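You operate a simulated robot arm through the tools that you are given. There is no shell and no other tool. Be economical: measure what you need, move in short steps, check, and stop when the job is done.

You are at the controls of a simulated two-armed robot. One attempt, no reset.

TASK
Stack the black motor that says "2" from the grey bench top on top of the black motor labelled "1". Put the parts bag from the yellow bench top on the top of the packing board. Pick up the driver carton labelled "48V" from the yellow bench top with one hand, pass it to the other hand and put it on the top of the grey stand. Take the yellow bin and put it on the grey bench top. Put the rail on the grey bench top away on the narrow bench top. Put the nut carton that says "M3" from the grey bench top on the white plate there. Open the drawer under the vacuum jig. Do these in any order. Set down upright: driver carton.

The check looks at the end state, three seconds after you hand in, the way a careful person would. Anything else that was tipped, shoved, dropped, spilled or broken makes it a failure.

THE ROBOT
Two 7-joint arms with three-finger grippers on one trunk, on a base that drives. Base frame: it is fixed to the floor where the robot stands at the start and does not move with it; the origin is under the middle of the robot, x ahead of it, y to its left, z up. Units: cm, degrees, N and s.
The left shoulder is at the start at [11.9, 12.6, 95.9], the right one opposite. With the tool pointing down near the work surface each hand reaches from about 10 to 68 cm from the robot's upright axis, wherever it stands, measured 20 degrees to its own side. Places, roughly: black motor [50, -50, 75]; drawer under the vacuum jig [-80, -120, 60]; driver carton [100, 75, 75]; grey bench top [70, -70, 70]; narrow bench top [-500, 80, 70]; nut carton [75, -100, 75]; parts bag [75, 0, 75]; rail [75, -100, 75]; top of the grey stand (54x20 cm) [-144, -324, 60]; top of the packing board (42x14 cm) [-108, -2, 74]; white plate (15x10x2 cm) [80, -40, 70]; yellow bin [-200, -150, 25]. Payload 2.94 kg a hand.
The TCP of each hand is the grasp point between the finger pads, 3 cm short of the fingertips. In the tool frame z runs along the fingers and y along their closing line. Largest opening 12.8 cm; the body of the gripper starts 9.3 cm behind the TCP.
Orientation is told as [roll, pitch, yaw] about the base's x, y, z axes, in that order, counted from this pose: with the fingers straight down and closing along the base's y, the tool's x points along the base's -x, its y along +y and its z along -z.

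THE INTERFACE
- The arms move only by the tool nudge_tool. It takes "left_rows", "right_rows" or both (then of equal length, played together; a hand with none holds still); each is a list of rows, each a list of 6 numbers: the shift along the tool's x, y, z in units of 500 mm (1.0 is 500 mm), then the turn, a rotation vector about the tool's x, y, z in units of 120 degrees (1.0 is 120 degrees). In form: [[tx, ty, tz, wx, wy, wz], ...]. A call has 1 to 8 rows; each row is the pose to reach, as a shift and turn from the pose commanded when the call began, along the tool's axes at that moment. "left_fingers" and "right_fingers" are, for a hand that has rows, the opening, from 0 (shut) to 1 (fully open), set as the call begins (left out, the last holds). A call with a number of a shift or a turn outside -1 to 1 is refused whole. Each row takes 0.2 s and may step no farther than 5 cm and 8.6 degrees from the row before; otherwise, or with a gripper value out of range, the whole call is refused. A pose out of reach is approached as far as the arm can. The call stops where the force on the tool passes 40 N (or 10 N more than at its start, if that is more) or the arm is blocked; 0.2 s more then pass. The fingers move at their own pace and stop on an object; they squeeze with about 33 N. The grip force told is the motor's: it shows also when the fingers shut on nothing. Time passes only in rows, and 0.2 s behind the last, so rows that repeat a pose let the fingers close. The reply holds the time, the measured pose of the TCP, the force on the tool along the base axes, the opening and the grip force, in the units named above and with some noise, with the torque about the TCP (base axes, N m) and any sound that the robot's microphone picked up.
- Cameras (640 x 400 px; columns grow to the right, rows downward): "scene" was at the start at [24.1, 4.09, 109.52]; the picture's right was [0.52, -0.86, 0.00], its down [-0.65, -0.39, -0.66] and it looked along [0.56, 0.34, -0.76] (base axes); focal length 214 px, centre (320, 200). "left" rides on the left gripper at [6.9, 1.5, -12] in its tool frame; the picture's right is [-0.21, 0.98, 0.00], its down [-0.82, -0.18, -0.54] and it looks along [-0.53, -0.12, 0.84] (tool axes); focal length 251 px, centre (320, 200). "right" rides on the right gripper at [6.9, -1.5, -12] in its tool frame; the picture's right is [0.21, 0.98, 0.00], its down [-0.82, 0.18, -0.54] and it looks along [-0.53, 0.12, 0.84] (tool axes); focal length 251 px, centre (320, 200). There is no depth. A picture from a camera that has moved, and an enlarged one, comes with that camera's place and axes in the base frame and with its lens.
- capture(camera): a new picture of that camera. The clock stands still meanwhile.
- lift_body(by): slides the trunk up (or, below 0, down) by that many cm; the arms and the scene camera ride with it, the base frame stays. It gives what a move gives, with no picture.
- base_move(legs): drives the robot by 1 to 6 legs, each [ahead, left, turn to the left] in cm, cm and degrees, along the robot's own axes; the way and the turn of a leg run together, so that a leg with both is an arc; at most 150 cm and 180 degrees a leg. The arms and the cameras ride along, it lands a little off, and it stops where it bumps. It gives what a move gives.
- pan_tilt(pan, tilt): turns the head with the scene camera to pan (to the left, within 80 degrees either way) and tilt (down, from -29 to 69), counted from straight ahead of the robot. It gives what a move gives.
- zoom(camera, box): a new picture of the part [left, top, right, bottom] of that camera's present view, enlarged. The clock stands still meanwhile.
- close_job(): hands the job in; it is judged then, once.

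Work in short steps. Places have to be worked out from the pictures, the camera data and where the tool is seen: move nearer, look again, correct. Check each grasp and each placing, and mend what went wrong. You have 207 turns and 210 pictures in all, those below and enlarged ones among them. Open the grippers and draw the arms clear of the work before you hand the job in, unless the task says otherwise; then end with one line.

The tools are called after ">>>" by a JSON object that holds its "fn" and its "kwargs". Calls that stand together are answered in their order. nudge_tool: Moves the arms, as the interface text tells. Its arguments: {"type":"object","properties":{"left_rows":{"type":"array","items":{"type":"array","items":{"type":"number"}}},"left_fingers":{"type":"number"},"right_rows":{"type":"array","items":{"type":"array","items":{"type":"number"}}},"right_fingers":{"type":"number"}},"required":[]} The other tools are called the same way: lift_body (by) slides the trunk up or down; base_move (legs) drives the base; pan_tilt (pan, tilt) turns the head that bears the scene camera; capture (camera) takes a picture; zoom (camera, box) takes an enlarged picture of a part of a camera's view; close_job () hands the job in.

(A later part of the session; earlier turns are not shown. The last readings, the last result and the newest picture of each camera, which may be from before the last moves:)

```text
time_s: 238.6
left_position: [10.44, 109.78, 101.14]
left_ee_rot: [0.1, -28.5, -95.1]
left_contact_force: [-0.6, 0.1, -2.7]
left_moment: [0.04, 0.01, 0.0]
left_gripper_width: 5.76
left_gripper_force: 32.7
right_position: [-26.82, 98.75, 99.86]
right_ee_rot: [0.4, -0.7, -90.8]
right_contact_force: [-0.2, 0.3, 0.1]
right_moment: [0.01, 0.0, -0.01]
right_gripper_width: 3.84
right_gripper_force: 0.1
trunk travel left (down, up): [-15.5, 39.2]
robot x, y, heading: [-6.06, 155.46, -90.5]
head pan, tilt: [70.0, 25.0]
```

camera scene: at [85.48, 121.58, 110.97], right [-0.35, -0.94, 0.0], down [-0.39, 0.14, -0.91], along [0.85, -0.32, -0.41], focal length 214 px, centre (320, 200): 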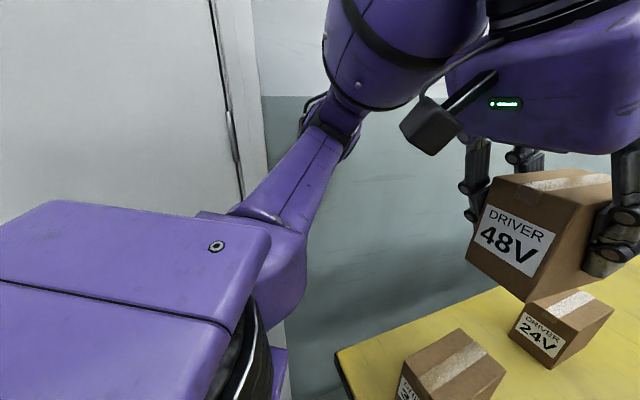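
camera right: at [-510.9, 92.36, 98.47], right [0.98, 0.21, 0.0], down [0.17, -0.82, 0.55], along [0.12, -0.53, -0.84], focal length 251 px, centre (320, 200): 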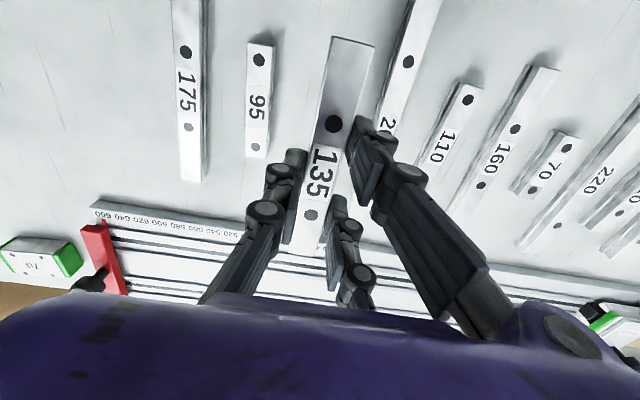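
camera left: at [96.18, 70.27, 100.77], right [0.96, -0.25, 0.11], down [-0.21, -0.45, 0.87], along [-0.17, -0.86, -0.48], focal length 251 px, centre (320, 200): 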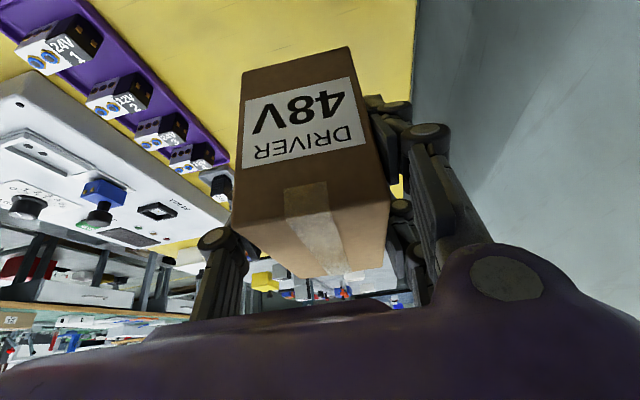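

Free. Drive down the corridor and turn to face the yellow bench for the parts bag.

>>> {"fn": "base_move", "kwargs": {"legs": [[127, 0, 0.5], [0, 0, 90], [18, 0, 0]]}}

>>> {"fn": "pan_tilt", "kwargs": {"pan": -15, "tilt": 50}}

>>> {"fn": "capture", "kwargs": {"camera": "scene"}}

>>> {"fn": "capture", "kwargs": {"camera": "right"}}

```text
time_s: 249.9
left_position: [57.0, 44.98, 101.24]
left_ee_rot: [0.1, -28.5, -4.2]
left_contact_force: [-0.3, 0.6, -2.8]
left_moment: [-0.02, 0.05, 0.0]
left_gripper_width: 5.73
left_gripper_force: 32.7
right_position: [68.61, 7.98, 99.81]
right_ee_rot: [0.3, -0.7, 0.2]
right_contact_force: [-0.4, -0.2, -0.8]
right_moment: [0.02, 0.02, 0.02]
right_gripper_width: 3.83
right_gripper_force: 0.1
trunk travel left (down, up): [-15.5, 39.2]
robot x, y, heading: [11.87, 27.95, 0.6]
head pan, tilt: [70.0, 25.0]
```

```text
time_s: 251.5
left_position: [57.11, 44.93, 101.22]
left_ee_rot: [0.1, -28.5, -4.4]
left_contact_force: [-0.1, 0.2, -2.9]
left_moment: [0.01, 0.0, -0.04]
left_gripper_width: 5.76
left_gripper_force: 32.5
right_position: [68.52, 7.99, 99.85]
right_ee_rot: [0.2, -0.7, 0.1]
right_contact_force: [0.7, -0.5, 0.2]
right_moment: [0.0, 0.02, 0.0]
right_gripper_width: 3.85
right_gripper_force: 0.1
trunk travel left (down, up): [-15.5, 39.2]
robot x, y, heading: [11.72, 27.94, 0.3]
head pan, tilt: [-15.0, 50.0]
```

```text
95 pictures are left
camera scene: at [37.28, 26.06, 107.04], right [-0.25, -0.97, 0.0], down [-0.74, 0.19, -0.64], along [0.62, -0.16, -0.77], focal length 214 px, centre (320, 200)
```

scene: 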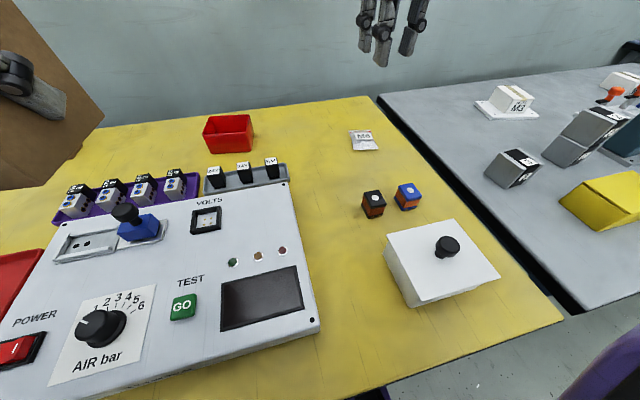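

```text
94 pictures are left
camera right: at [61.39, 6.41, 111.82], right [-0.22, 0.98, 0.0], down [0.81, 0.18, 0.55], along [0.54, 0.12, -0.83], focal length 251 px, centre (320, 200)
```

right: 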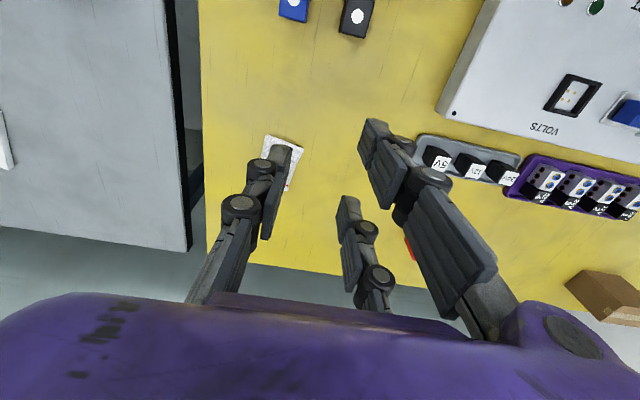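

>>> {"fn": "zoom", "kwargs": {"camera": "scene", "box": [310, 100, 430, 175]}}

```text
5.33 times, centred on (370, 138) of scene
camera zoom: at [37.28, 26.06, 107.04], right [-0.25, -0.97, 0.0], down [-0.74, 0.19, -0.64], along [0.62, -0.16, -0.77], focal length 1144 px, centre (53, 533)
```

zoom: 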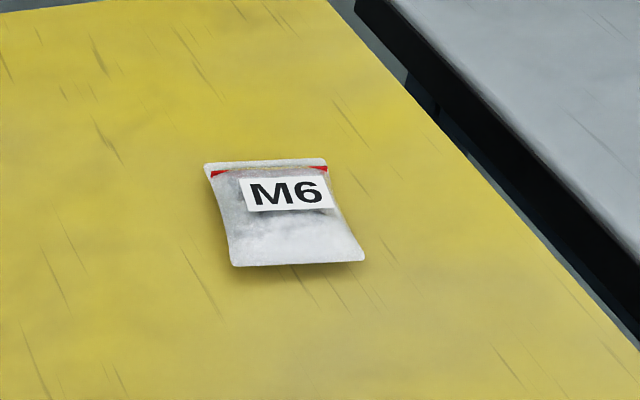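

Bag ≈6.4×9 cm at about [81,3.3], yaw ≈−10°. I move the base 7 cm closer, then bring the opened right hand above it.

>>> {"fn": "base_move", "kwargs": {"legs": [[6.5, 0, -0.4]]}}

>>> {"fn": "nudge_tool", "kwargs": {"right_rows": [[-0.05, -0.04, 0.05, 0, 0, 0.04], [-0.1, -0.08, 0.12, 0, 0, 0.083], [-0.1, -0.08, 0.2, 0, 0, 0.083]], "right_fingers": 1}}

>>> {"fn": "capture", "kwargs": {"camera": "right"}}

```text
time_s: 252.5
left_position: [63.6, 44.63, 101.1]
left_ee_rot: [0.1, -28.5, -4.7]
left_contact_force: [0.3, -0.6, -3.3]
left_moment: [-0.02, 0.06, 0.02]
left_gripper_width: 5.75
left_gripper_force: 33.3
right_position: [74.83, 7.5, 99.77]
right_ee_rot: [0.3, -0.7, -0.2]
right_contact_force: [0.2, -0.7, -0.2]
right_moment: [-0.01, 0.04, -0.01]
right_gripper_width: 3.83
right_gripper_force: 0.0
trunk travel left (down, up): [-15.5, 39.2]
robot x, y, heading: [17.93, 27.8, -0.2]
head pan, tilt: [-15.0, 50.0]
```

```text
time_s: 253.3
left_position: [63.64, 44.77, 101.35]
left_ee_rot: [0.1, -28.5, -4.7]
left_contact_force: [-0.5, 0.1, -3.1]
left_moment: [0.0, 0.05, 0.05]
left_gripper_width: 5.74
left_gripper_force: 33.1
right_position: [80.15, 3.52, 89.78]
right_ee_rot: [0.5, -0.7, -10.3]
right_contact_force: [0.1, -1.2, 0.0]
right_moment: [0.02, 0.02, 0.01]
right_gripper_width: 12.78
right_gripper_force: 0.1
trunk travel left (down, up): [-15.5, 39.2]
robot x, y, heading: [18.01, 28.09, -0.0]
head pan, tilt: [-15.0, 50.0]
```

```text
92 pictures are left
camera right: at [72.76, 3.24, 101.74], right [-0.04, 1.0, 0.01], down [0.83, 0.03, 0.55], along [0.55, 0.03, -0.83], focal length 251 px, centre (320, 200)
```

right: 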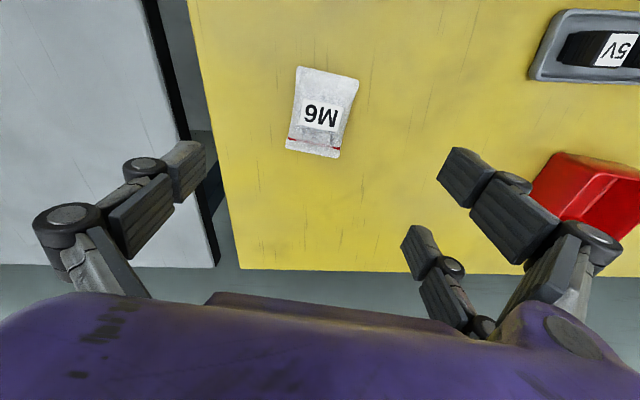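

Centred on the bag. Lower to TCP ≈76.8 and close.

>>> {"fn": "nudge_tool", "kwargs": {"right_rows": [[0, 0.002, 0.09, 0, 0, 0], [0, 0.004, 0.18, 0, 0, 0], [0, 0.004, 0.26, 0, 0, 0]]}}

>>> {"fn": "nudge_tool", "kwargs": {"right_rows": [[0, 0, 0, 0, 0, 0], [0, 0, 0, 0, 0, 0], [0, 0, 0, 0, 0, 0], [0, 0, 0, 0, 0, 0]], "right_fingers": 0.2}}

>>> {"fn": "capture", "kwargs": {"camera": "right"}}

```text
time_s: 254.1
left_position: [63.69, 44.64, 101.03]
left_ee_rot: [0.1, -28.5, -4.7]
left_contact_force: [-0.2, 0.3, -3.0]
left_moment: [0.02, 0.06, 0.02]
left_gripper_width: 5.76
left_gripper_force: 33.2
right_position: [80.27, 3.78, 76.79]
right_ee_rot: [0.5, -0.7, -10.3]
right_contact_force: [-0.3, -0.9, 0.3]
right_moment: [0.0, 0.01, 0.02]
right_gripper_width: 12.76
right_gripper_force: 0.0
trunk travel left (down, up): [-15.5, 39.2]
robot x, y, heading: [18.27, 27.79, -0.2]
head pan, tilt: [-15.0, 50.0]
```

```text
time_s: 255.1
left_position: [63.59, 44.71, 101.26]
left_ee_rot: [0.1, -28.6, -4.7]
left_contact_force: [0.4, 0.3, -3.1]
left_moment: [0.04, 0.0, 0.01]
left_gripper_width: 5.75
left_gripper_force: 32.9
right_position: [80.18, 3.76, 76.98]
right_ee_rot: [0.5, -0.6, -10.2]
right_contact_force: [1.4, -1.3, 5.2]
right_moment: [-0.2, 0.0, 0.0]
right_gripper_width: 5.72
right_gripper_force: 33.3
trunk travel left (down, up): [-15.5, 39.2]
robot x, y, heading: [18.22, 27.85, -0.2]
head pan, tilt: [-15.0, 50.0]
```

```text
91 pictures are left
camera right: at [72.85, 3.52, 88.94], right [-0.04, 1.0, 0.01], down [0.83, 0.03, 0.55], along [0.55, 0.03, -0.83], focal length 251 px, centre (320, 200)
```

right: 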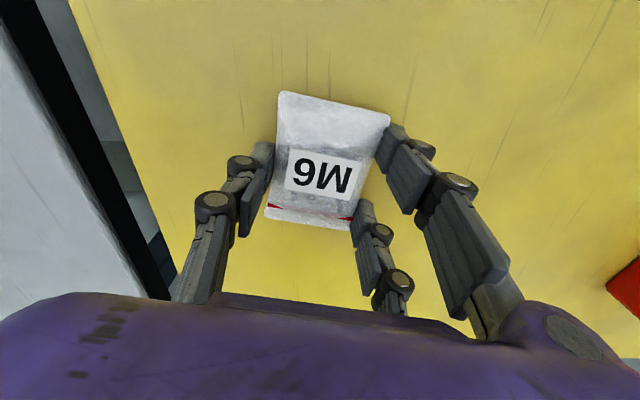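

Bag gripped at 5.7 cm with 33 N. Lift.

>>> {"fn": "nudge_tool", "kwargs": {"right_rows": [[0, 0, -0.015, 0, 0, 0], [0, 0, -0.06, 0, 0, 0], [0, 0, -0.15, 0, 0, 0], [0, 0, -0.24, 0, 0, 0], [0, 0, -0.33, 0, 0, 0], [0, 0, -0.42, 0, 0, 0]]}}

>>> {"fn": "capture", "kwargs": {"camera": "right"}}

```text
time_s: 256.5
left_position: [63.65, 44.64, 101.19]
left_ee_rot: [0.1, -28.7, -4.7]
left_contact_force: [-0.4, -0.3, -2.5]
left_moment: [-0.01, 0.02, -0.01]
left_gripper_width: 5.75
left_gripper_force: 32.3
right_position: [79.81, 3.78, 98.16]
right_ee_rot: [0.4, -0.7, -10.2]
right_contact_force: [-1.3, -0.3, -0.5]
right_moment: [0.0, 0.01, -0.01]
right_gripper_width: 5.7
right_gripper_force: 32.6
trunk travel left (down, up): [-15.5, 39.2]
robot x, y, heading: [17.73, 27.89, -0.2]
head pan, tilt: [-15.0, 50.0]
```

```text
90 pictures are left
camera right: at [72.52, 3.44, 110.07], right [-0.04, 1.0, 0.01], down [0.83, 0.03, 0.55], along [0.55, 0.03, -0.83], focal length 251 px, centre (320, 200)
```

right: 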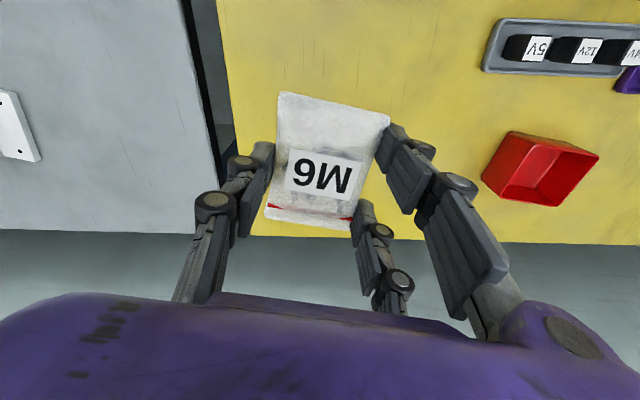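

Bag is held. I retract the right arm, then back up, turn around to face the island bench and look at the packing board.

>>> {"fn": "nudge_tool", "kwargs": {"right_rows": [[0.09, 0, 0, 0, 0, 0], [0.18, 0, 0, 0, 0, 0], [0.27, 0, 0, 0, 0, 0], [0.36, 0, 0, 0, 0, 0], [0.44, 0, 0, 0, 0, 0]]}}

>>> {"fn": "base_move", "kwargs": {"legs": [[-24, 0, 0], [0, 0, 180], [0, 48, 0]]}}

>>> {"fn": "pan_tilt", "kwargs": {"pan": 0, "tilt": 30}}

>>> {"fn": "capture", "kwargs": {"camera": "scene"}}

```text
time_s: 257.7
left_position: [63.53, 44.64, 101.28]
left_ee_rot: [0.1, -28.6, -4.7]
left_contact_force: [-0.3, 0.1, -2.6]
left_moment: [0.01, 0.01, 0.03]
left_gripper_width: 5.74
left_gripper_force: 33.0
right_position: [58.11, 7.56, 97.71]
right_ee_rot: [0.5, -0.7, -10.1]
right_contact_force: [-0.7, 0.3, -0.3]
right_moment: [-0.01, 0.0, -0.02]
right_gripper_width: 5.74
right_gripper_force: 33.3
trunk travel left (down, up): [-15.5, 39.2]
robot x, y, heading: [17.91, 27.81, 0.3]
head pan, tilt: [-15.0, 50.0]
```

```text
time_s: 271.2
left_position: [-52.04, -36.98, 101.29]
left_ee_rot: [0.1, -28.4, 175.1]
left_contact_force: [0.3, 0.3, -3.1]
left_moment: [0.0, -0.03, 0.0]
left_gripper_width: 5.76
left_gripper_force: 33.0
right_position: [-46.44, 0.16, 97.53]
right_ee_rot: [0.5, -0.6, 169.6]
right_contact_force: [0.6, -0.6, -0.5]
right_moment: [0.01, 0.0, 0.0]
right_gripper_width: 5.69
right_gripper_force: 33.1
trunk travel left (down, up): [-15.5, 39.2]
robot x, y, heading: [-6.37, -20.53, 179.5]
head pan, tilt: [-15.0, 50.0]
```

```text
time_s: 272.0
left_position: [-51.98, -37.03, 101.34]
left_ee_rot: [0.0, -28.5, 175.1]
left_contact_force: [0.7, 0.1, -3.5]
left_moment: [-0.06, -0.04, 0.02]
left_gripper_width: 5.75
left_gripper_force: 33.3
right_position: [-46.53, 0.08, 97.62]
right_ee_rot: [0.5, -0.7, 169.5]
right_contact_force: [0.1, 0.9, -0.6]
right_moment: [-0.02, 0.02, 0.0]
right_gripper_width: 5.7
right_gripper_force: 32.9
trunk travel left (down, up): [-15.5, 39.2]
robot x, y, heading: [-6.17, -20.28, 179.7]
head pan, tilt: [0.0, 30.0]
```

```text
89 pictures are left
camera scene: at [-34.0, -20.15, 109.99], right [0.01, 1.0, 0.0], down [0.5, 0.0, -0.87], along [-0.87, 0.01, -0.5], focal length 214 px, centre (320, 200)
```

scene: 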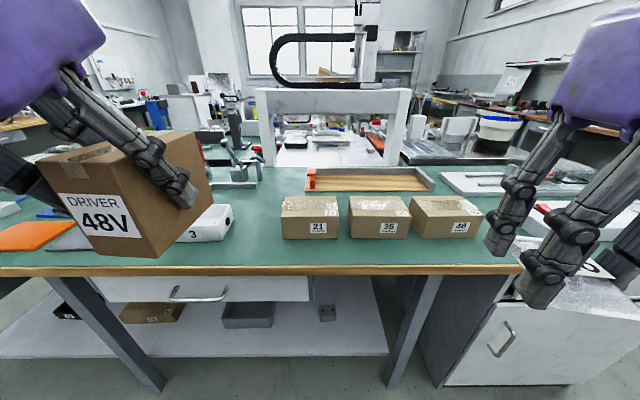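

>>> {"fn": "zoom", "kwargs": {"camera": "scene", "box": [270, 140, 490, 250]}}

```text
2.91 times, centred on (380, 195) of scene
camera zoom: at [-34.0, -20.15, 109.99], right [0.01, 1.0, 0.0], down [0.5, 0.0, -0.87], along [-0.87, 0.01, -0.5], focal length 624 px, centre (146, 214)
```

zoom: 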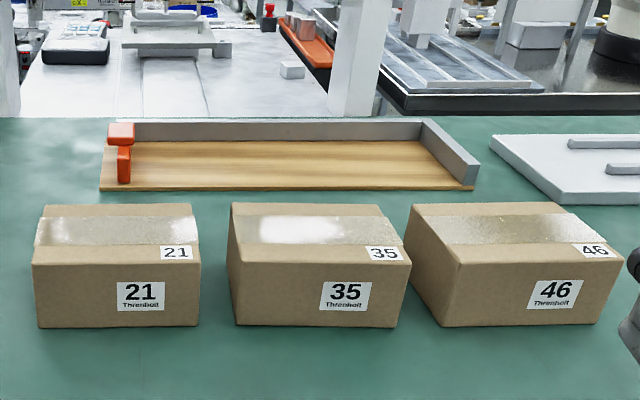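

Board spans x −104…−118, y −25…22. Drive closer.

>>> {"fn": "base_move", "kwargs": {"legs": [[36, 0, 0]]}}

>>> {"fn": "nudge_tool", "kwargs": {"right_rows": [[-0.09, 0, 0, 0, 0, 0.02], [-0.18, 0, 0, 0, 0, 0.04], [-0.27, 0, 0, 0, 0, 0.06], [-0.36, 0, 0, 0, 0, 0.08], [-0.44, 0, 0, 0, 0, 0.08]]}}

>>> {"fn": "capture", "kwargs": {"camera": "right"}}

>>> {"fn": "capture", "kwargs": {"camera": "scene"}}

```text
time_s: 274.4
left_position: [-88.25, -36.64, 101.12]
left_ee_rot: [0.1, -28.5, 175.0]
left_contact_force: [-0.6, 0.6, -2.9]
left_moment: [0.0, -0.04, 0.0]
left_gripper_width: 5.77
left_gripper_force: 33.0
right_position: [-82.84, 0.36, 97.56]
right_ee_rot: [0.4, -0.5, 169.5]
right_contact_force: [-0.7, 0.1, -0.3]
right_moment: [0.03, -0.04, 0.01]
right_gripper_width: 5.71
right_gripper_force: 32.7
trunk travel left (down, up): [-15.5, 39.2]
robot x, y, heading: [-42.75, -20.05, 179.6]
head pan, tilt: [0.0, 30.0]
```

```text
time_s: 275.6
left_position: [-88.27, -36.78, 101.22]
left_ee_rot: [0.1, -28.5, 175.1]
left_contact_force: [0.2, 0.2, -2.6]
left_moment: [-0.01, -0.05, -0.02]
left_gripper_width: 5.74
left_gripper_force: 33.4
right_position: [-104.52, 4.62, 97.89]
right_ee_rot: [0.6, -0.5, 159.9]
right_contact_force: [0.0, 0.0, -1.3]
right_moment: [-0.02, -0.05, -0.01]
right_gripper_width: 5.7
right_gripper_force: 32.6
trunk travel left (down, up): [-15.5, 39.2]
robot x, y, heading: [-42.7, -20.14, 179.8]
head pan, tilt: [0.0, 30.0]
```

```text
87 pictures are left
camera right: at [-97.4, 3.7, 109.83], right [-0.13, -0.99, 0.01], down [-0.83, 0.12, 0.55], along [-0.55, 0.07, -0.84], focal length 251 px, centre (320, 200)
```

right: 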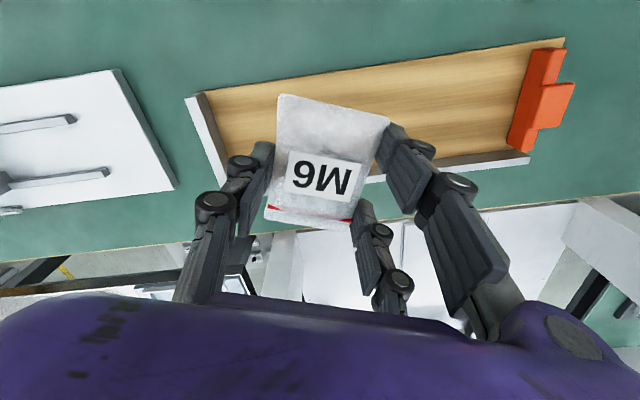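

```text
86 pictures are left
camera scene: at [-70.34, -19.86, 109.96], right [0.01, 1.0, 0.0], down [0.5, 0.0, -0.87], along [-0.87, 0.01, -0.5], focal length 214 px, centre (320, 200)
```

scene: 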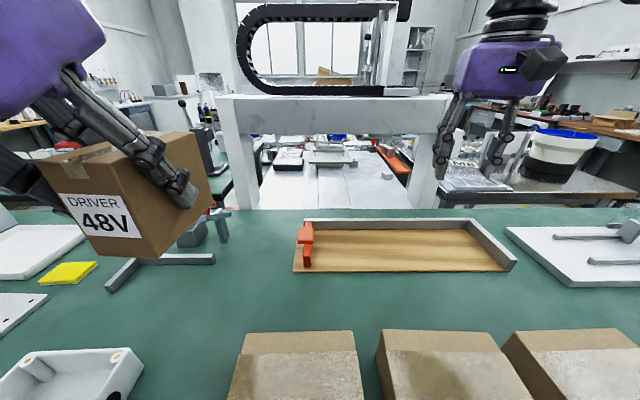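

I rotated the wrong way; correct yaw to ≈180 and move above the board centre (≈[-109,-1]), lowering to z≈86.

>>> {"fn": "nudge_tool", "kwargs": {"right_rows": [[-0.018, 0.04, 0, 0, 0, -0.055], [-0.035, 0.08, 0.02, 0, 0, -0.11], [-0.053, 0.117, 0.07, 0, 0, -0.165], [-0.053, 0.117, 0.15, 0, 0, -0.165], [-0.053, 0.117, 0.23, 0, 0, -0.165]]}}

>>> {"fn": "capture", "kwargs": {"camera": "right"}}

>>> {"fn": "capture", "kwargs": {"camera": "scene"}}

```text
time_s: 276.8
left_position: [-88.31, -36.67, 101.19]
left_ee_rot: [0.1, -28.5, 174.9]
left_contact_force: [-0.7, -0.2, -2.9]
left_moment: [0.02, -0.02, 0.0]
left_gripper_width: 5.75
left_gripper_force: 32.8
right_position: [-109.08, -0.15, 86.3]
right_ee_rot: [0.5, -0.6, 179.7]
right_contact_force: [0.0, 0.5, -0.5]
right_moment: [-0.02, -0.04, 0.02]
right_gripper_width: 5.66
right_gripper_force: 32.9
trunk travel left (down, up): [-15.5, 39.2]
robot x, y, heading: [-42.36, -20.03, 179.8]
head pan, tilt: [0.0, 30.0]
```

```text
85 pictures are left
camera right: at [-102.11, 1.5, 98.29], right [0.21, -0.98, 0.0], down [-0.82, -0.17, 0.55], along [-0.54, -0.12, -0.83], focal length 251 px, centre (320, 200)
```

right: 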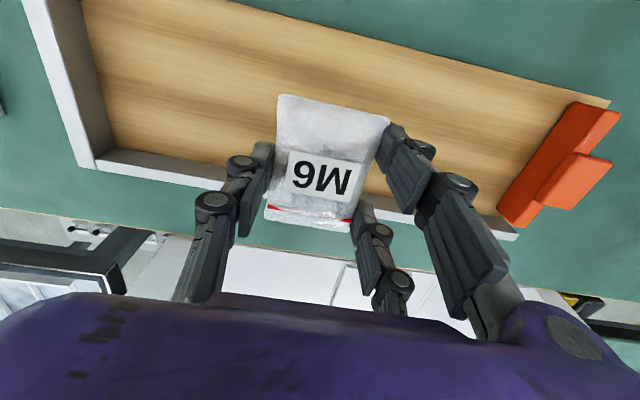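

```text
84 pictures are left
camera scene: at [-70.31, -19.86, 109.97], right [0.01, 1.0, 0.0], down [0.5, 0.0, -0.87], along [-0.87, 0.01, -0.5], focal length 214 px, centre (320, 200)
```

scene: 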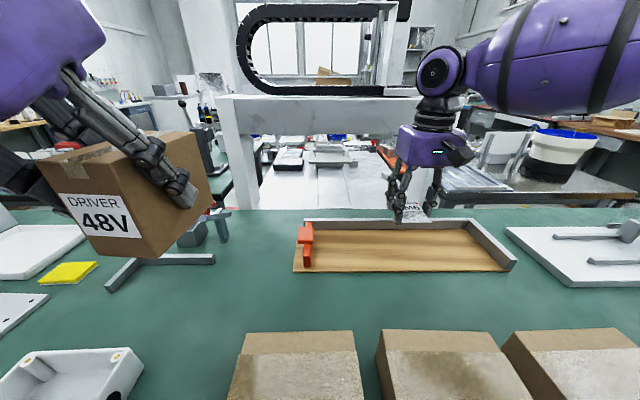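

Bag is over the wooden board. Lower 7 cm, then finely.

>>> {"fn": "nudge_tool", "kwargs": {"right_rows": [[0.01, 0, 0.05, 0, 0, 0], [0.01, 0, 0.1, 0, 0, 0], [0.01, 0, 0.135, 0, 0, 0]]}}

>>> {"fn": "nudge_tool", "kwargs": {"right_rows": [[0, 0, 0.006, 0, 0, 0], [0, 0, 0.012, 0, 0, 0], [0, 0, 0.018, 0, 0, 0]]}}

>>> {"fn": "zoom", "kwargs": {"camera": "scene", "box": [280, 160, 520, 290]}}

```text
time_s: 277.6
left_position: [-88.27, -36.65, 101.24]
left_ee_rot: [0.1, -28.4, 175.0]
left_contact_force: [0.1, 0.1, -3.0]
left_moment: [-0.01, -0.05, 0.03]
left_gripper_width: 5.75
left_gripper_force: 33.2
right_position: [-108.56, -0.22, 79.61]
right_ee_rot: [0.4, -0.8, 179.7]
right_contact_force: [0.0, -0.1, -0.7]
right_moment: [0.02, -0.01, -0.01]
right_gripper_width: 5.69
right_gripper_force: 33.4
trunk travel left (down, up): [-15.5, 39.2]
robot x, y, heading: [-42.65, -20.1, 179.6]
head pan, tilt: [0.0, 30.0]
```

```text
time_s: 278.4
left_position: [-88.36, -36.68, 101.26]
left_ee_rot: [0.1, -28.4, 174.9]
left_contact_force: [0.2, 0.2, -3.0]
left_moment: [0.0, -0.02, -0.05]
left_gripper_width: 5.75
left_gripper_force: 33.2
right_position: [-108.49, -0.37, 78.72]
right_ee_rot: [0.3, -0.7, 179.7]
right_contact_force: [-0.5, -0.2, -0.2]
right_moment: [0.03, 0.03, 0.02]
right_gripper_width: 5.7
right_gripper_force: 33.0
trunk travel left (down, up): [-15.5, 39.2]
robot x, y, heading: [-42.66, -19.89, 179.6]
head pan, tilt: [0.0, 30.0]
```

```text
2.67 times, centred on (400, 225) of scene
camera zoom: at [-70.24, -19.86, 109.99], right [0.01, 1.0, 0.0], down [0.5, 0.0, -0.87], along [-0.87, 0.01, -0.5], focal length 572 px, centre (107, 133)
```

zoom: 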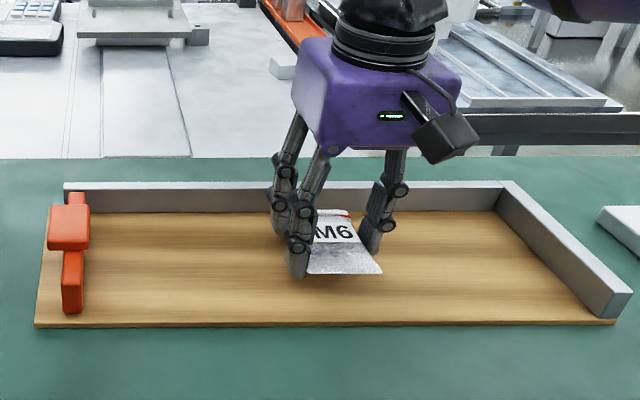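

Still slightly above the board; continue down to contact.

>>> {"fn": "nudge_tool", "kwargs": {"right_rows": [[0, 0, 0.006, 0, 0, 0], [0, 0, 0.012, 0, 0, 0], [0, 0, 0.018, 0, 0, 0], [0, 0, 0.024, 0, 0, 0]]}}

```text
time_s: 279.4
left_position: [-88.38, -36.83, 101.3]
left_ee_rot: [0.1, -28.5, 175.0]
left_contact_force: [-0.1, 0.3, -3.3]
left_moment: [0.01, -0.04, -0.04]
left_gripper_width: 5.77
left_gripper_force: 33.6
right_position: [-108.6, -0.24, 77.57]
right_ee_rot: [0.5, -0.7, 179.7]
right_contact_force: [-0.3, 0.1, -0.9]
right_moment: [-0.01, -0.02, -0.03]
right_gripper_width: 5.71
right_gripper_force: 32.6
trunk travel left (down, up): [-15.5, 39.2]
robot x, y, heading: [-42.52, -20.17, 179.9]
head pan, tilt: [0.0, 30.0]
```

>>> {"fn": "nudge_tool", "kwargs": {"right_rows": [[0, 0, 0.006, 0, 0, 0], [0, 0, 0.012, 0, 0, 0]]}}

>>> {"fn": "zoom", "kwargs": {"camera": "scene", "box": [340, 190, 480, 290]}}

```text
time_s: 280.0
left_position: [-88.05, -36.75, 101.28]
left_ee_rot: [0.1, -28.7, 174.9]
left_contact_force: [0.3, 1.0, -2.8]
left_moment: [-0.01, 0.01, -0.01]
left_gripper_width: 5.74
left_gripper_force: 33.0
right_position: [-108.52, -0.31, 77.53]
right_ee_rot: [0.4, -1.2, 179.7]
right_contact_force: [-0.9, 9.9, 37.0]
right_moment: [0.19, -1.15, 0.36]
right_gripper_width: 5.72
right_gripper_force: 32.9
trunk travel left (down, up): [-15.5, 39.2]
robot x, y, heading: [-42.46, -19.63, 179.7]
head pan, tilt: [0.0, 30.0]
```

```text
4.00 times, centred on (410, 240) of scene
camera zoom: at [-69.95, -19.85, 110.11], right [0.01, 1.0, 0.0], down [0.5, 0.0, -0.87], along [-0.87, 0.01, -0.5], focal length 858 px, centre (-40, 40)
```

zoom: 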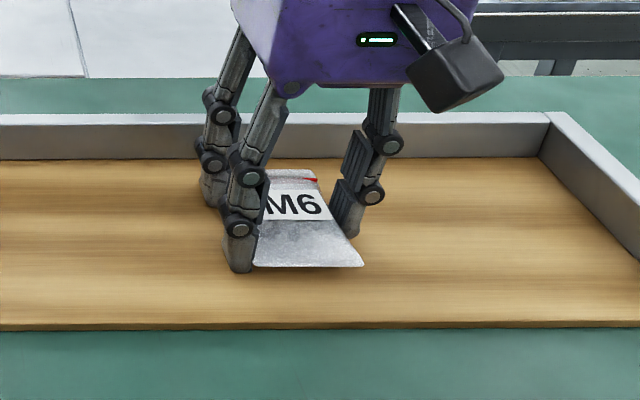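

Contact at z≈77.5. Raise 0.3, open to ~70 %, then lift.

>>> {"fn": "nudge_tool", "kwargs": {"right_rows": [[0, 0, -0.006, 0, 0, 0], [0, 0, -0.006, 0, 0, 0], [0, 0, -0.006, 0, 0, 0]], "right_fingers": 0.7}}

>>> {"fn": "nudge_tool", "kwargs": {"right_rows": [[0, 0, -0.05, 0, 0, 0], [0, 0, -0.14, 0, 0, 0], [0, 0, -0.23, 0, 0, 0], [0, 0, -0.32, 0, 0, 0], [0, 0, -0.4, 0, 0, 0]]}}

>>> {"fn": "capture", "kwargs": {"camera": "scene"}}

```text
time_s: 280.8
left_position: [-88.27, -36.7, 101.14]
left_ee_rot: [0.1, -28.5, 175.1]
left_contact_force: [-0.1, -0.1, -2.2]
left_moment: [0.01, -0.06, -0.02]
left_gripper_width: 5.74
left_gripper_force: 33.0
right_position: [-108.64, -0.32, 77.13]
right_ee_rot: [0.4, -0.7, 179.8]
right_contact_force: [-0.6, -0.1, 0.3]
right_moment: [0.01, -0.01, -0.01]
right_gripper_width: 8.97
right_gripper_force: 0.0
trunk travel left (down, up): [-15.5, 39.2]
robot x, y, heading: [-42.38, -20.07, 179.6]
head pan, tilt: [0.0, 30.0]
```

```text
time_s: 282.0
left_position: [-88.3, -36.58, 101.17]
left_ee_rot: [0.2, -28.4, 175.0]
left_contact_force: [-0.6, -0.3, -1.9]
left_moment: [-0.03, -0.04, -0.01]
left_gripper_width: 5.74
left_gripper_force: 33.2
right_position: [-108.28, -0.14, 97.25]
right_ee_rot: [0.4, -0.5, 179.7]
right_contact_force: [0.9, 0.9, 0.4]
right_moment: [0.03, 0.03, 0.0]
right_gripper_width: 8.96
right_gripper_force: 0.1
trunk travel left (down, up): [-15.5, 39.2]
robot x, y, heading: [-42.43, -20.4, 179.4]
head pan, tilt: [0.0, 30.0]
```

```text
81 pictures are left
camera scene: at [-70.26, -19.86, 109.98], right [0.01, 1.0, 0.0], down [0.5, 0.0, -0.87], along [-0.87, 0.01, -0.5], focal length 214 px, centre (320, 200)
```

scene: 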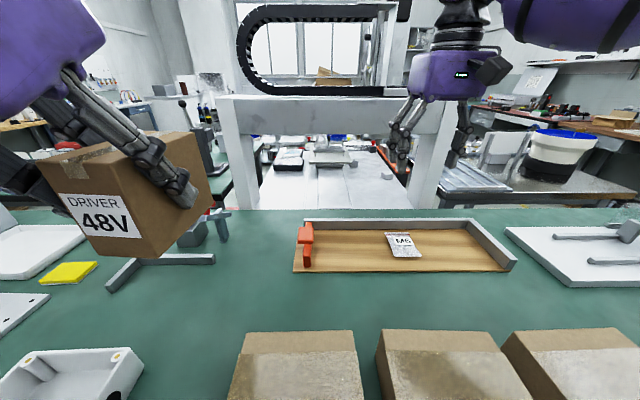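

Bag lies on the packing board. Now the handover: I back away 30 cm, pull the right hand in, and begin turning it to point left (120° combined rotation) with fingers fully open.

>>> {"fn": "base_move", "kwargs": {"legs": [[-30, 0, 0]]}}

>>> {"fn": "nudge_tool", "kwargs": {"right_rows": [[0.08, -0.02, 0, 0, 0, 0], [0.16, -0.04, 0, 0, 0, 0], [0.24, -0.06, 0, 0, 0, 0], [0.32, -0.08, 0, 0, 0, 0], [0.4, -0.1, 0, 0, 0, 0], [0.46, -0.14, 0, 0, 0, 0]], "right_fingers": 1}}

>>> {"fn": "nudge_tool", "kwargs": {"right_rows": [[0, 0, 0, -0.04, 0.04, 0.04], [0, 0, 0, -0.08, 0.08, 0.08], [0, 0, 0, -0.12, 0.12, 0.12], [0, 0, 0, -0.16, 0.16, 0.16], [0, 0, 0, -0.2, 0.2, 0.2], [0, 0, 0, -0.24, 0.24, 0.24], [0, 0, 0, -0.28, 0.28, 0.28], [0, 0, 0, -0.32, 0.32, 0.32]]}}

```text
time_s: 284.0
left_position: [-58.58, -36.99, 101.27]
left_ee_rot: [0.1, -28.5, 175.1]
left_contact_force: [0.8, 0.3, -3.8]
left_moment: [0.0, 0.0, 0.01]
left_gripper_width: 5.76
left_gripper_force: 32.7
right_position: [-78.55, -0.55, 97.34]
right_ee_rot: [0.3, -0.7, 179.9]
right_contact_force: [0.2, 0.7, 0.3]
right_moment: [-0.01, 0.02, -0.02]
right_gripper_width: 8.94
right_gripper_force: 0.1
trunk travel left (down, up): [-15.5, 39.2]
robot x, y, heading: [-12.57, -20.01, 179.8]
head pan, tilt: [0.0, 30.0]
```

```text
time_s: 285.4
left_position: [-58.5, -36.84, 101.08]
left_ee_rot: [0.2, -28.6, 175.1]
left_contact_force: [0.5, 0.3, -3.0]
left_moment: [0.0, 0.0, -0.04]
left_gripper_width: 5.74
left_gripper_force: 32.6
right_position: [-55.68, 6.39, 96.93]
right_ee_rot: [0.4, -0.7, 180.0]
right_contact_force: [-0.3, 0.5, 0.3]
right_moment: [-0.01, 0.01, 0.01]
right_gripper_width: 12.78
right_gripper_force: 0.1
trunk travel left (down, up): [-15.5, 39.2]
robot x, y, heading: [-12.99, -20.27, 179.8]
head pan, tilt: [0.0, 30.0]
```

```text
time_s: 287.2
left_position: [-58.62, -36.99, 101.26]
left_ee_rot: [0.1, -28.5, 175.2]
left_contact_force: [-0.4, 0.9, -2.5]
left_moment: [-0.02, -0.03, 0.02]
left_gripper_width: 5.77
left_gripper_force: 33.4
right_position: [-55.76, 6.37, 96.95]
right_ee_rot: [29.8, 46.5, 151.8]
right_contact_force: [0.0, 0.4, -0.2]
right_moment: [-0.02, -0.01, 0.02]
right_gripper_width: 12.8
right_gripper_force: 0.0
trunk travel left (down, up): [-15.5, 39.2]
robot x, y, heading: [-12.58, -20.56, 179.8]
head pan, tilt: [0.0, 30.0]
```

Works so far. Finish the rotation.

>>> {"fn": "nudge_tool", "kwargs": {"right_rows": [[0, 0, 0, -0.037, 0.037, 0.037], [0, 0, 0, -0.074, 0.074, 0.074], [0, 0, 0, -0.111, 0.111, 0.111], [0, 0, 0, -0.148, 0.148, 0.148], [0, 0, 0, -0.185, 0.185, 0.185], [0, 0, 0, -0.222, 0.222, 0.222], [0, 0, 0, -0.257, 0.257, 0.257]]}}

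>>> {"fn": "capture", "kwargs": {"camera": "right"}}

>>> {"fn": "capture", "kwargs": {"camera": "scene"}}

```text
time_s: 288.8
left_position: [-58.55, -37.03, 101.28]
left_ee_rot: [0.1, -28.5, 175.1]
left_contact_force: [0.5, 0.6, -2.9]
left_moment: [0.02, -0.06, -0.03]
left_gripper_width: 5.76
left_gripper_force: 32.9
right_position: [-55.68, 6.33, 96.98]
right_ee_rot: [118.8, 89.1, -151.4]
right_contact_force: [0.4, 0.0, 0.9]
right_moment: [0.01, 0.01, 0.01]
right_gripper_width: 12.79
right_gripper_force: 0.0
trunk travel left (down, up): [-15.5, 39.2]
robot x, y, heading: [-12.81, -20.28, 179.8]
head pan, tilt: [0.0, 30.0]
```

```text
80 pictures are left
camera right: at [-54.14, 18.43, 103.88], right [-0.97, 0.0, 0.23], down [-0.19, 0.54, -0.82], along [-0.12, -0.84, -0.52], focal length 251 px, centre (320, 200)
```

right: 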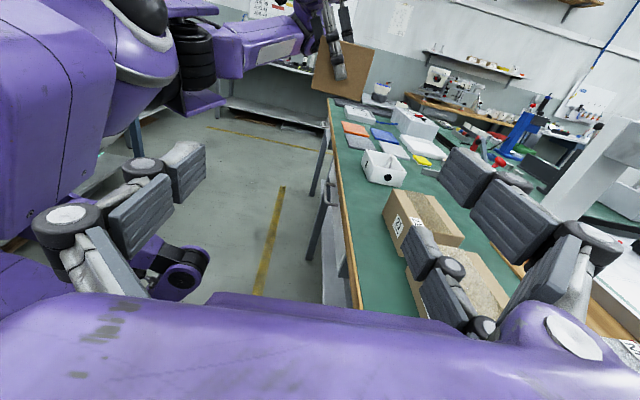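

```text
79 pictures are left
camera scene: at [-40.54, -20.13, 110.0], right [0.0, 1.0, 0.0], down [0.5, 0.0, -0.87], along [-0.87, 0.0, -0.5], focal length 214 px, centre (320, 200)
```

scene: 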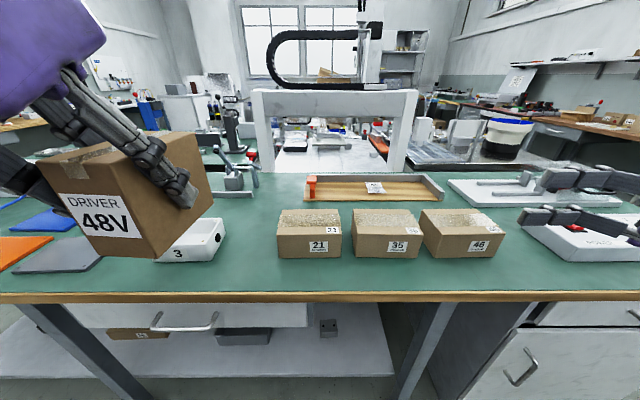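

The right hand now points left with its fingers spanning the carton's long direction. I bring the carton toward the middle with the left hand and the right hand to a standoff 14 cm beside it.

>>> {"fn": "nudge_tool", "kwargs": {"right_rows": [[0.008, 0.006, 0.08, -0.008, 0, 0], [0.016, 0.012, 0.16, -0.016, 0, 0], [0.024, 0.018, 0.24, -0.024, 0, 0], [0.032, 0.025, 0.32, -0.032, 0, 0], [0.04, 0.032, 0.408, -0.039, 0, 0]], "left_rows": [[0, -0.04, 0, 0, 0, 0], [0, -0.08, 0, 0, 0, 0], [0, -0.12, 0, 0, 0, 0], [0, -0.16, 0, 0, 0, 0], [0, -0.18, 0, 0, 0, 0]]}}

>>> {"fn": "capture", "kwargs": {"camera": "right"}}

>>> {"fn": "capture", "kwargs": {"camera": "scene"}}

```text
time_s: 290.0
left_position: [-57.86, -27.99, 101.29]
left_ee_rot: [0.2, -28.5, 175.2]
left_contact_force: [-0.6, -0.8, -2.5]
left_moment: [0.03, -0.03, -0.04]
left_gripper_width: 5.73
left_gripper_force: 32.8
right_position: [-57.46, -14.22, 99.17]
right_ee_rot: [117.9, 89.3, -157.1]
right_contact_force: [-0.1, -0.7, -0.8]
right_moment: [-0.03, 0.03, 0.03]
right_gripper_width: 12.78
right_gripper_force: 0.1
trunk travel left (down, up): [-15.5, 39.2]
robot x, y, heading: [-12.98, -20.39, 179.8]
head pan, tilt: [0.0, 30.0]
```

```text
78 pictures are left
camera right: at [-54.91, -2.28, 106.02], right [-0.97, 0.08, 0.23], down [-0.14, 0.55, -0.82], along [-0.19, -0.83, -0.52], focal length 251 px, centre (320, 200)
```

right: 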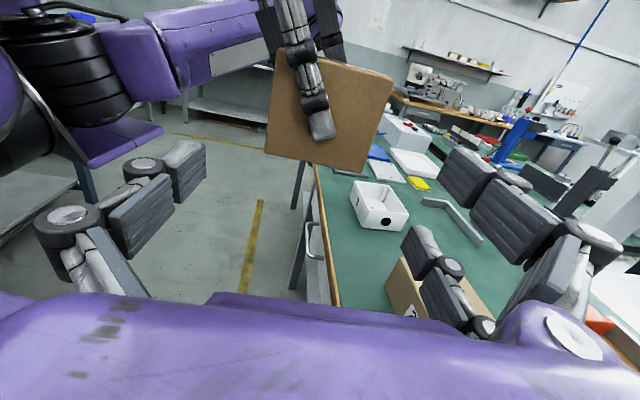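

```text
77 pictures are left
camera scene: at [-40.59, -20.19, 109.99], right [0.0, 1.0, 0.0], down [0.5, 0.0, -0.87], along [-0.87, 0.0, -0.5], focal length 214 px, centre (320, 200)
```

scene: 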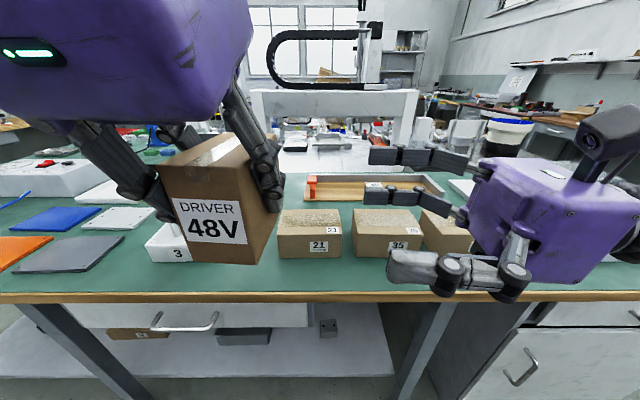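

Well lined up. Slide in 9 cm and check clearance.

>>> {"fn": "nudge_tool", "kwargs": {"right_rows": [[0.002, 0.008, 0.06, 0, 0, 0], [0.002, 0.01, 0.12, 0, 0, 0], [0.002, 0.01, 0.18, 0, 0, 0]]}}

>>> {"fn": "capture", "kwargs": {"camera": "right"}}

>>> {"fn": "capture", "kwargs": {"camera": "scene"}}

```text
time_s: 290.8
left_position: [-57.83, -27.99, 101.22]
left_ee_rot: [0.1, -28.4, 175.2]
left_contact_force: [0.4, -0.2, -2.6]
left_moment: [0.05, 0.01, -0.03]
left_gripper_width: 5.75
left_gripper_force: 32.7
right_position: [-58.5, -23.13, 99.28]
right_ee_rot: [114.3, 89.2, -160.6]
right_contact_force: [0.6, -0.6, 0.0]
right_moment: [0.01, -0.02, 0.04]
right_gripper_width: 12.8
right_gripper_force: 0.1
trunk travel left (down, up): [-15.5, 39.2]
robot x, y, heading: [-12.99, -20.36, 179.5]
head pan, tilt: [0.0, 30.0]
```

```text
76 pictures are left
camera right: at [-56.04, -11.2, 106.16], right [-0.97, 0.08, 0.23], down [-0.15, 0.55, -0.82], along [-0.19, -0.83, -0.52], focal length 251 px, centre (320, 200)
```

right: 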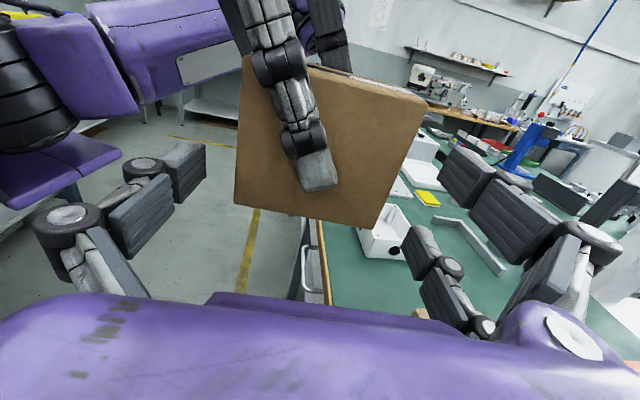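

```text
75 pictures are left
camera scene: at [-40.59, -20.2, 109.98], right [0.0, 1.0, 0.0], down [0.5, 0.0, -0.87], along [-0.87, 0.0, -0.5], focal length 214 px, centre (320, 200)
```

scene: 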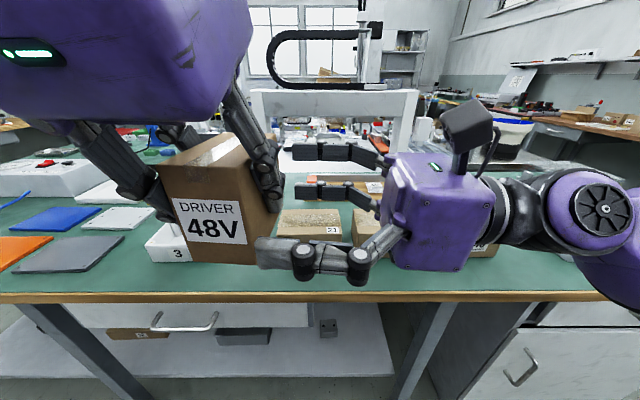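

Clear on both sides; I raise the right hand 1.2 cm and slide in 4 cm more.

>>> {"fn": "nudge_tool", "kwargs": {"right_rows": [[0.024, 0, 0, 0, 0, 0], [0.024, 0, 0.04, 0, 0, 0], [0.024, 0, 0.08, 0, 0, 0]]}}

>>> {"fn": "capture", "kwargs": {"camera": "right"}}

>>> {"fn": "capture", "kwargs": {"camera": "scene"}}

```text
time_s: 291.6
left_position: [-57.52, -28.08, 101.21]
left_ee_rot: [0.1, -28.4, 175.1]
left_contact_force: [0.4, 0.1, -3.9]
left_moment: [-0.01, -0.01, -0.02]
left_gripper_width: 5.77
left_gripper_force: 33.0
right_position: [-58.82, -27.02, 100.45]
right_ee_rot: [118.9, 89.4, -155.9]
right_contact_force: [-0.3, -0.1, -0.9]
right_moment: [-0.02, 0.01, -0.02]
right_gripper_width: 12.78
right_gripper_force: 0.0
trunk travel left (down, up): [-15.5, 39.2]
robot x, y, heading: [-13.53, -20.36, 179.7]
head pan, tilt: [0.0, 30.0]
```

```text
74 pictures are left
camera right: at [-56.36, -15.09, 107.37], right [-0.97, 0.08, 0.23], down [-0.14, 0.55, -0.82], along [-0.19, -0.83, -0.52], focal length 251 px, centre (320, 200)
```

right: 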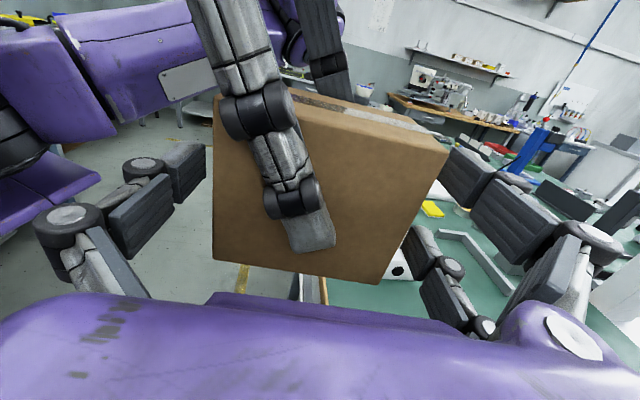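

```text
73 pictures are left
camera scene: at [-40.56, -20.17, 109.99], right [0.0, 1.0, 0.0], down [0.5, 0.0, -0.87], along [-0.87, 0.0, -0.5], focal length 214 px, centre (320, 200)
```

scene: 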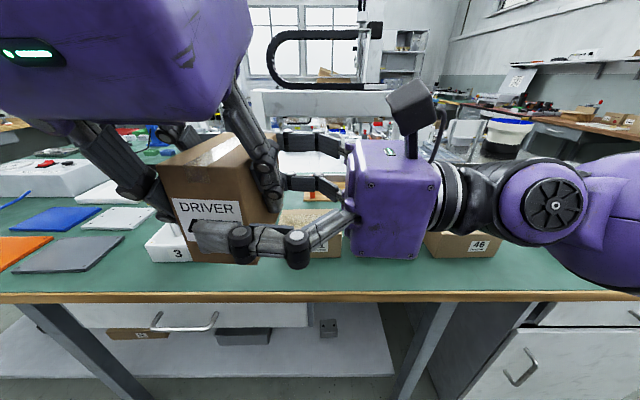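

Fingers span the carton. Close the right hand.

>>> {"fn": "nudge_tool", "kwargs": {"right_rows": [[0, 0, 0, 0, 0, 0], [0, 0, 0, 0, 0, 0], [0, 0, 0, 0, 0, 0]], "right_fingers": 0}}

>>> {"fn": "capture", "kwargs": {"camera": "scene"}}

```text
time_s: 292.4
left_position: [-57.82, -28.14, 101.18]
left_ee_rot: [0.3, -28.6, 175.3]
left_contact_force: [-12.8, -7.2, -4.6]
left_moment: [-0.21, 0.87, -0.25]
left_gripper_width: 5.74
left_gripper_force: 33.0
right_position: [-58.68, -27.04, 100.39]
right_ee_rot: [116.9, 89.3, -157.5]
right_contact_force: [13.6, 7.8, 1.6]
right_moment: [0.13, -0.83, 0.47]
right_gripper_width: 10.0
right_gripper_force: 32.8
trunk travel left (down, up): [-15.5, 39.2]
robot x, y, heading: [-12.98, -20.18, 179.7]
head pan, tilt: [0.0, 30.0]
```

```text
72 pictures are left
camera scene: at [-40.56, -20.14, 109.99], right [0.0, 1.0, 0.0], down [0.5, 0.0, -0.87], along [-0.87, 0.0, -0.5], focal length 214 px, centre (320, 200)
```

scene: 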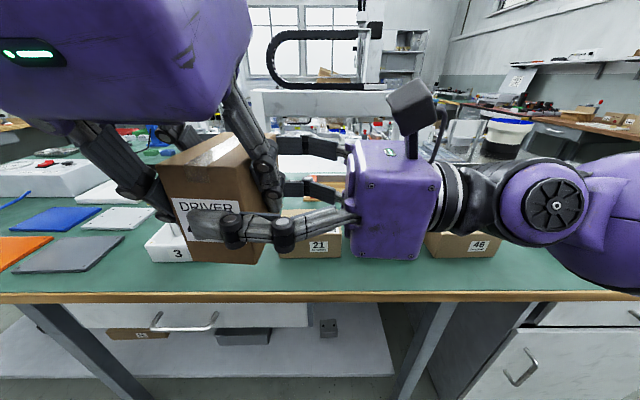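

Right holds (10.0 cm, 33 N). Open the left hand moderately and raise it straight up.

>>> {"fn": "nudge_tool", "kwargs": {"left_rows": [[0, 0, 0, 0, 0, 0], [0, 0, 0, 0, 0, 0], [0, 0, 0, 0, 0, 0]], "left_fingers": 0.72}}

>>> {"fn": "nudge_tool", "kwargs": {"left_rows": [[-0.02, 0, -0.035, 0, 0, 0], [-0.05, 0, -0.09, 0, 0, 0], [-0.09, 0, -0.165, 0, 0, 0], [-0.12, 0, -0.22, 0, 0, 0]]}}

>>> {"fn": "capture", "kwargs": {"camera": "scene"}}

```text
time_s: 293.2
left_position: [-57.9, -27.97, 101.21]
left_ee_rot: [0.1, -28.6, 175.3]
left_contact_force: [0.1, 1.1, -0.4]
left_moment: [-0.01, 0.01, 0.0]
left_gripper_width: 9.2
left_gripper_force: 0.1
right_position: [-58.83, -27.0, 100.54]
right_ee_rot: [116.6, 89.2, -158.2]
right_contact_force: [1.2, 0.5, -1.0]
right_moment: [0.07, 0.01, 0.03]
right_gripper_width: 9.97
right_gripper_force: 33.2
trunk travel left (down, up): [-15.5, 39.2]
robot x, y, heading: [-12.97, -20.4, 179.8]
head pan, tilt: [0.0, 30.0]
```

```text
time_s: 294.2
left_position: [-57.96, -27.85, 113.15]
left_ee_rot: [-0.1, -28.5, 175.1]
left_contact_force: [0.2, 1.2, 0.2]
left_moment: [0.0, 0.0, -0.03]
left_gripper_width: 9.21
left_gripper_force: 0.0
left hand out of reach, approached as far as the arm can: row 4
right_position: [-58.87, -26.91, 100.52]
right_ee_rot: [116.7, 89.2, -158.0]
right_contact_force: [-1.4, 0.1, 0.2]
right_moment: [0.0, 0.01, -0.01]
right_gripper_width: 9.97
right_gripper_force: 33.3
trunk travel left (down, up): [-15.5, 39.2]
robot x, y, heading: [-12.73, -20.31, 179.7]
head pan, tilt: [0.0, 30.0]
```

```text
71 pictures are left
camera scene: at [-40.58, -20.13, 109.98], right [0.0, 1.0, 0.0], down [0.5, 0.0, -0.87], along [-0.87, 0.0, -0.5], focal length 214 px, centre (320, 200)
```

scene: 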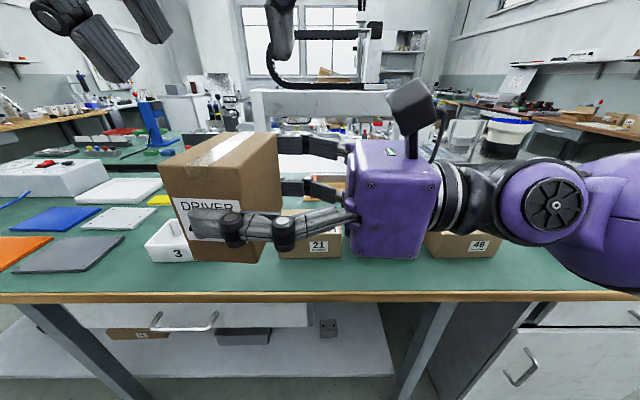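

Handover succeeded; the carton hangs level in the right hand. I move the left hand aside, turn to face −y and look toward the grey stand.

>>> {"fn": "nudge_tool", "kwargs": {"left_rows": [[0, 0.08, 0, 0, 0.04, 0], [0, 0.16, 0, 0, 0.08, 0], [0, 0.24, 0, 0, 0.12, 0], [0, 0.32, 0, 0, 0.16, 0], [0, 0.4, 0, 0, 0.2, 0], [0, 0.46, 0, 0, 0.238, 0]]}}

>>> {"fn": "base_move", "kwargs": {"legs": [[0, 0, 90]]}}

>>> {"fn": "pan_tilt", "kwargs": {"pan": -20, "tilt": 15}}

>>> {"fn": "capture", "kwargs": {"camera": "scene"}}

```text
time_s: 295.6
left_position: [-63.31, -45.75, 103.03]
left_ee_rot: [-0.2, -0.1, 175.1]
left_contact_force: [-1.4, -0.1, 0.1]
left_moment: [0.0, -0.02, 0.04]
left_gripper_width: 9.18
left_gripper_force: 0.0
left hand out of reach, approached as far as the arm can: row 1, 2, 3, 4, 5, 6
right_position: [-58.9, -26.98, 100.39]
right_ee_rot: [117.3, 89.2, -157.5]
right_contact_force: [0.5, 0.6, -0.1]
right_moment: [0.06, -0.03, -0.02]
right_gripper_width: 9.97
right_gripper_force: 32.8
trunk travel left (down, up): [-15.5, 39.2]
robot x, y, heading: [-13.07, -20.33, 179.6]
head pan, tilt: [0.0, 30.0]
```

```text
time_s: 299.8
left_position: [12.36, -70.58, 102.8]
left_ee_rot: [-0.2, -0.1, -94.7]
left_contact_force: [0.9, 0.9, -1.0]
left_moment: [-0.01, -0.01, -0.02]
left_gripper_width: 9.22
left_gripper_force: 0.1
right_position: [-6.4, -66.12, 100.51]
right_ee_rot: [116.5, 89.2, -68.3]
right_contact_force: [0.4, -0.1, 0.2]
right_moment: [-0.01, 0.05, 0.02]
right_gripper_width: 9.96
right_gripper_force: 32.9
trunk travel left (down, up): [-15.5, 39.2]
robot x, y, heading: [-12.74, -20.37, -90.4]
head pan, tilt: [0.0, 30.0]
```

```text
time_s: 300.6
left_position: [12.33, -70.75, 102.9]
left_ee_rot: [-0.2, -0.2, -94.9]
left_contact_force: [0.0, 0.2, 1.1]
left_moment: [0.01, 0.0, -0.01]
left_gripper_width: 9.22
left_gripper_force: 0.1
right_position: [-6.43, -66.2, 100.52]
right_ee_rot: [116.7, 89.3, -68.1]
right_contact_force: [-0.1, 0.3, 0.4]
right_moment: [-0.01, 0.04, 0.01]
right_gripper_width: 9.93
right_gripper_force: 32.7
trunk travel left (down, up): [-15.5, 39.2]
robot x, y, heading: [-12.97, -20.46, -90.1]
head pan, tilt: [-20.0, 15.0]
```

```text
70 pictures are left
camera scene: at [-16.42, -47.42, 112.41], right [-0.94, 0.35, 0.0], down [0.09, 0.24, -0.97], along [-0.33, -0.91, -0.26], focal length 214 px, centre (320, 200)
```

scene: 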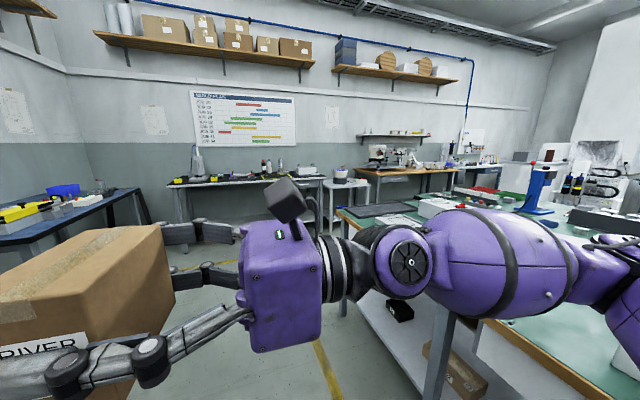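

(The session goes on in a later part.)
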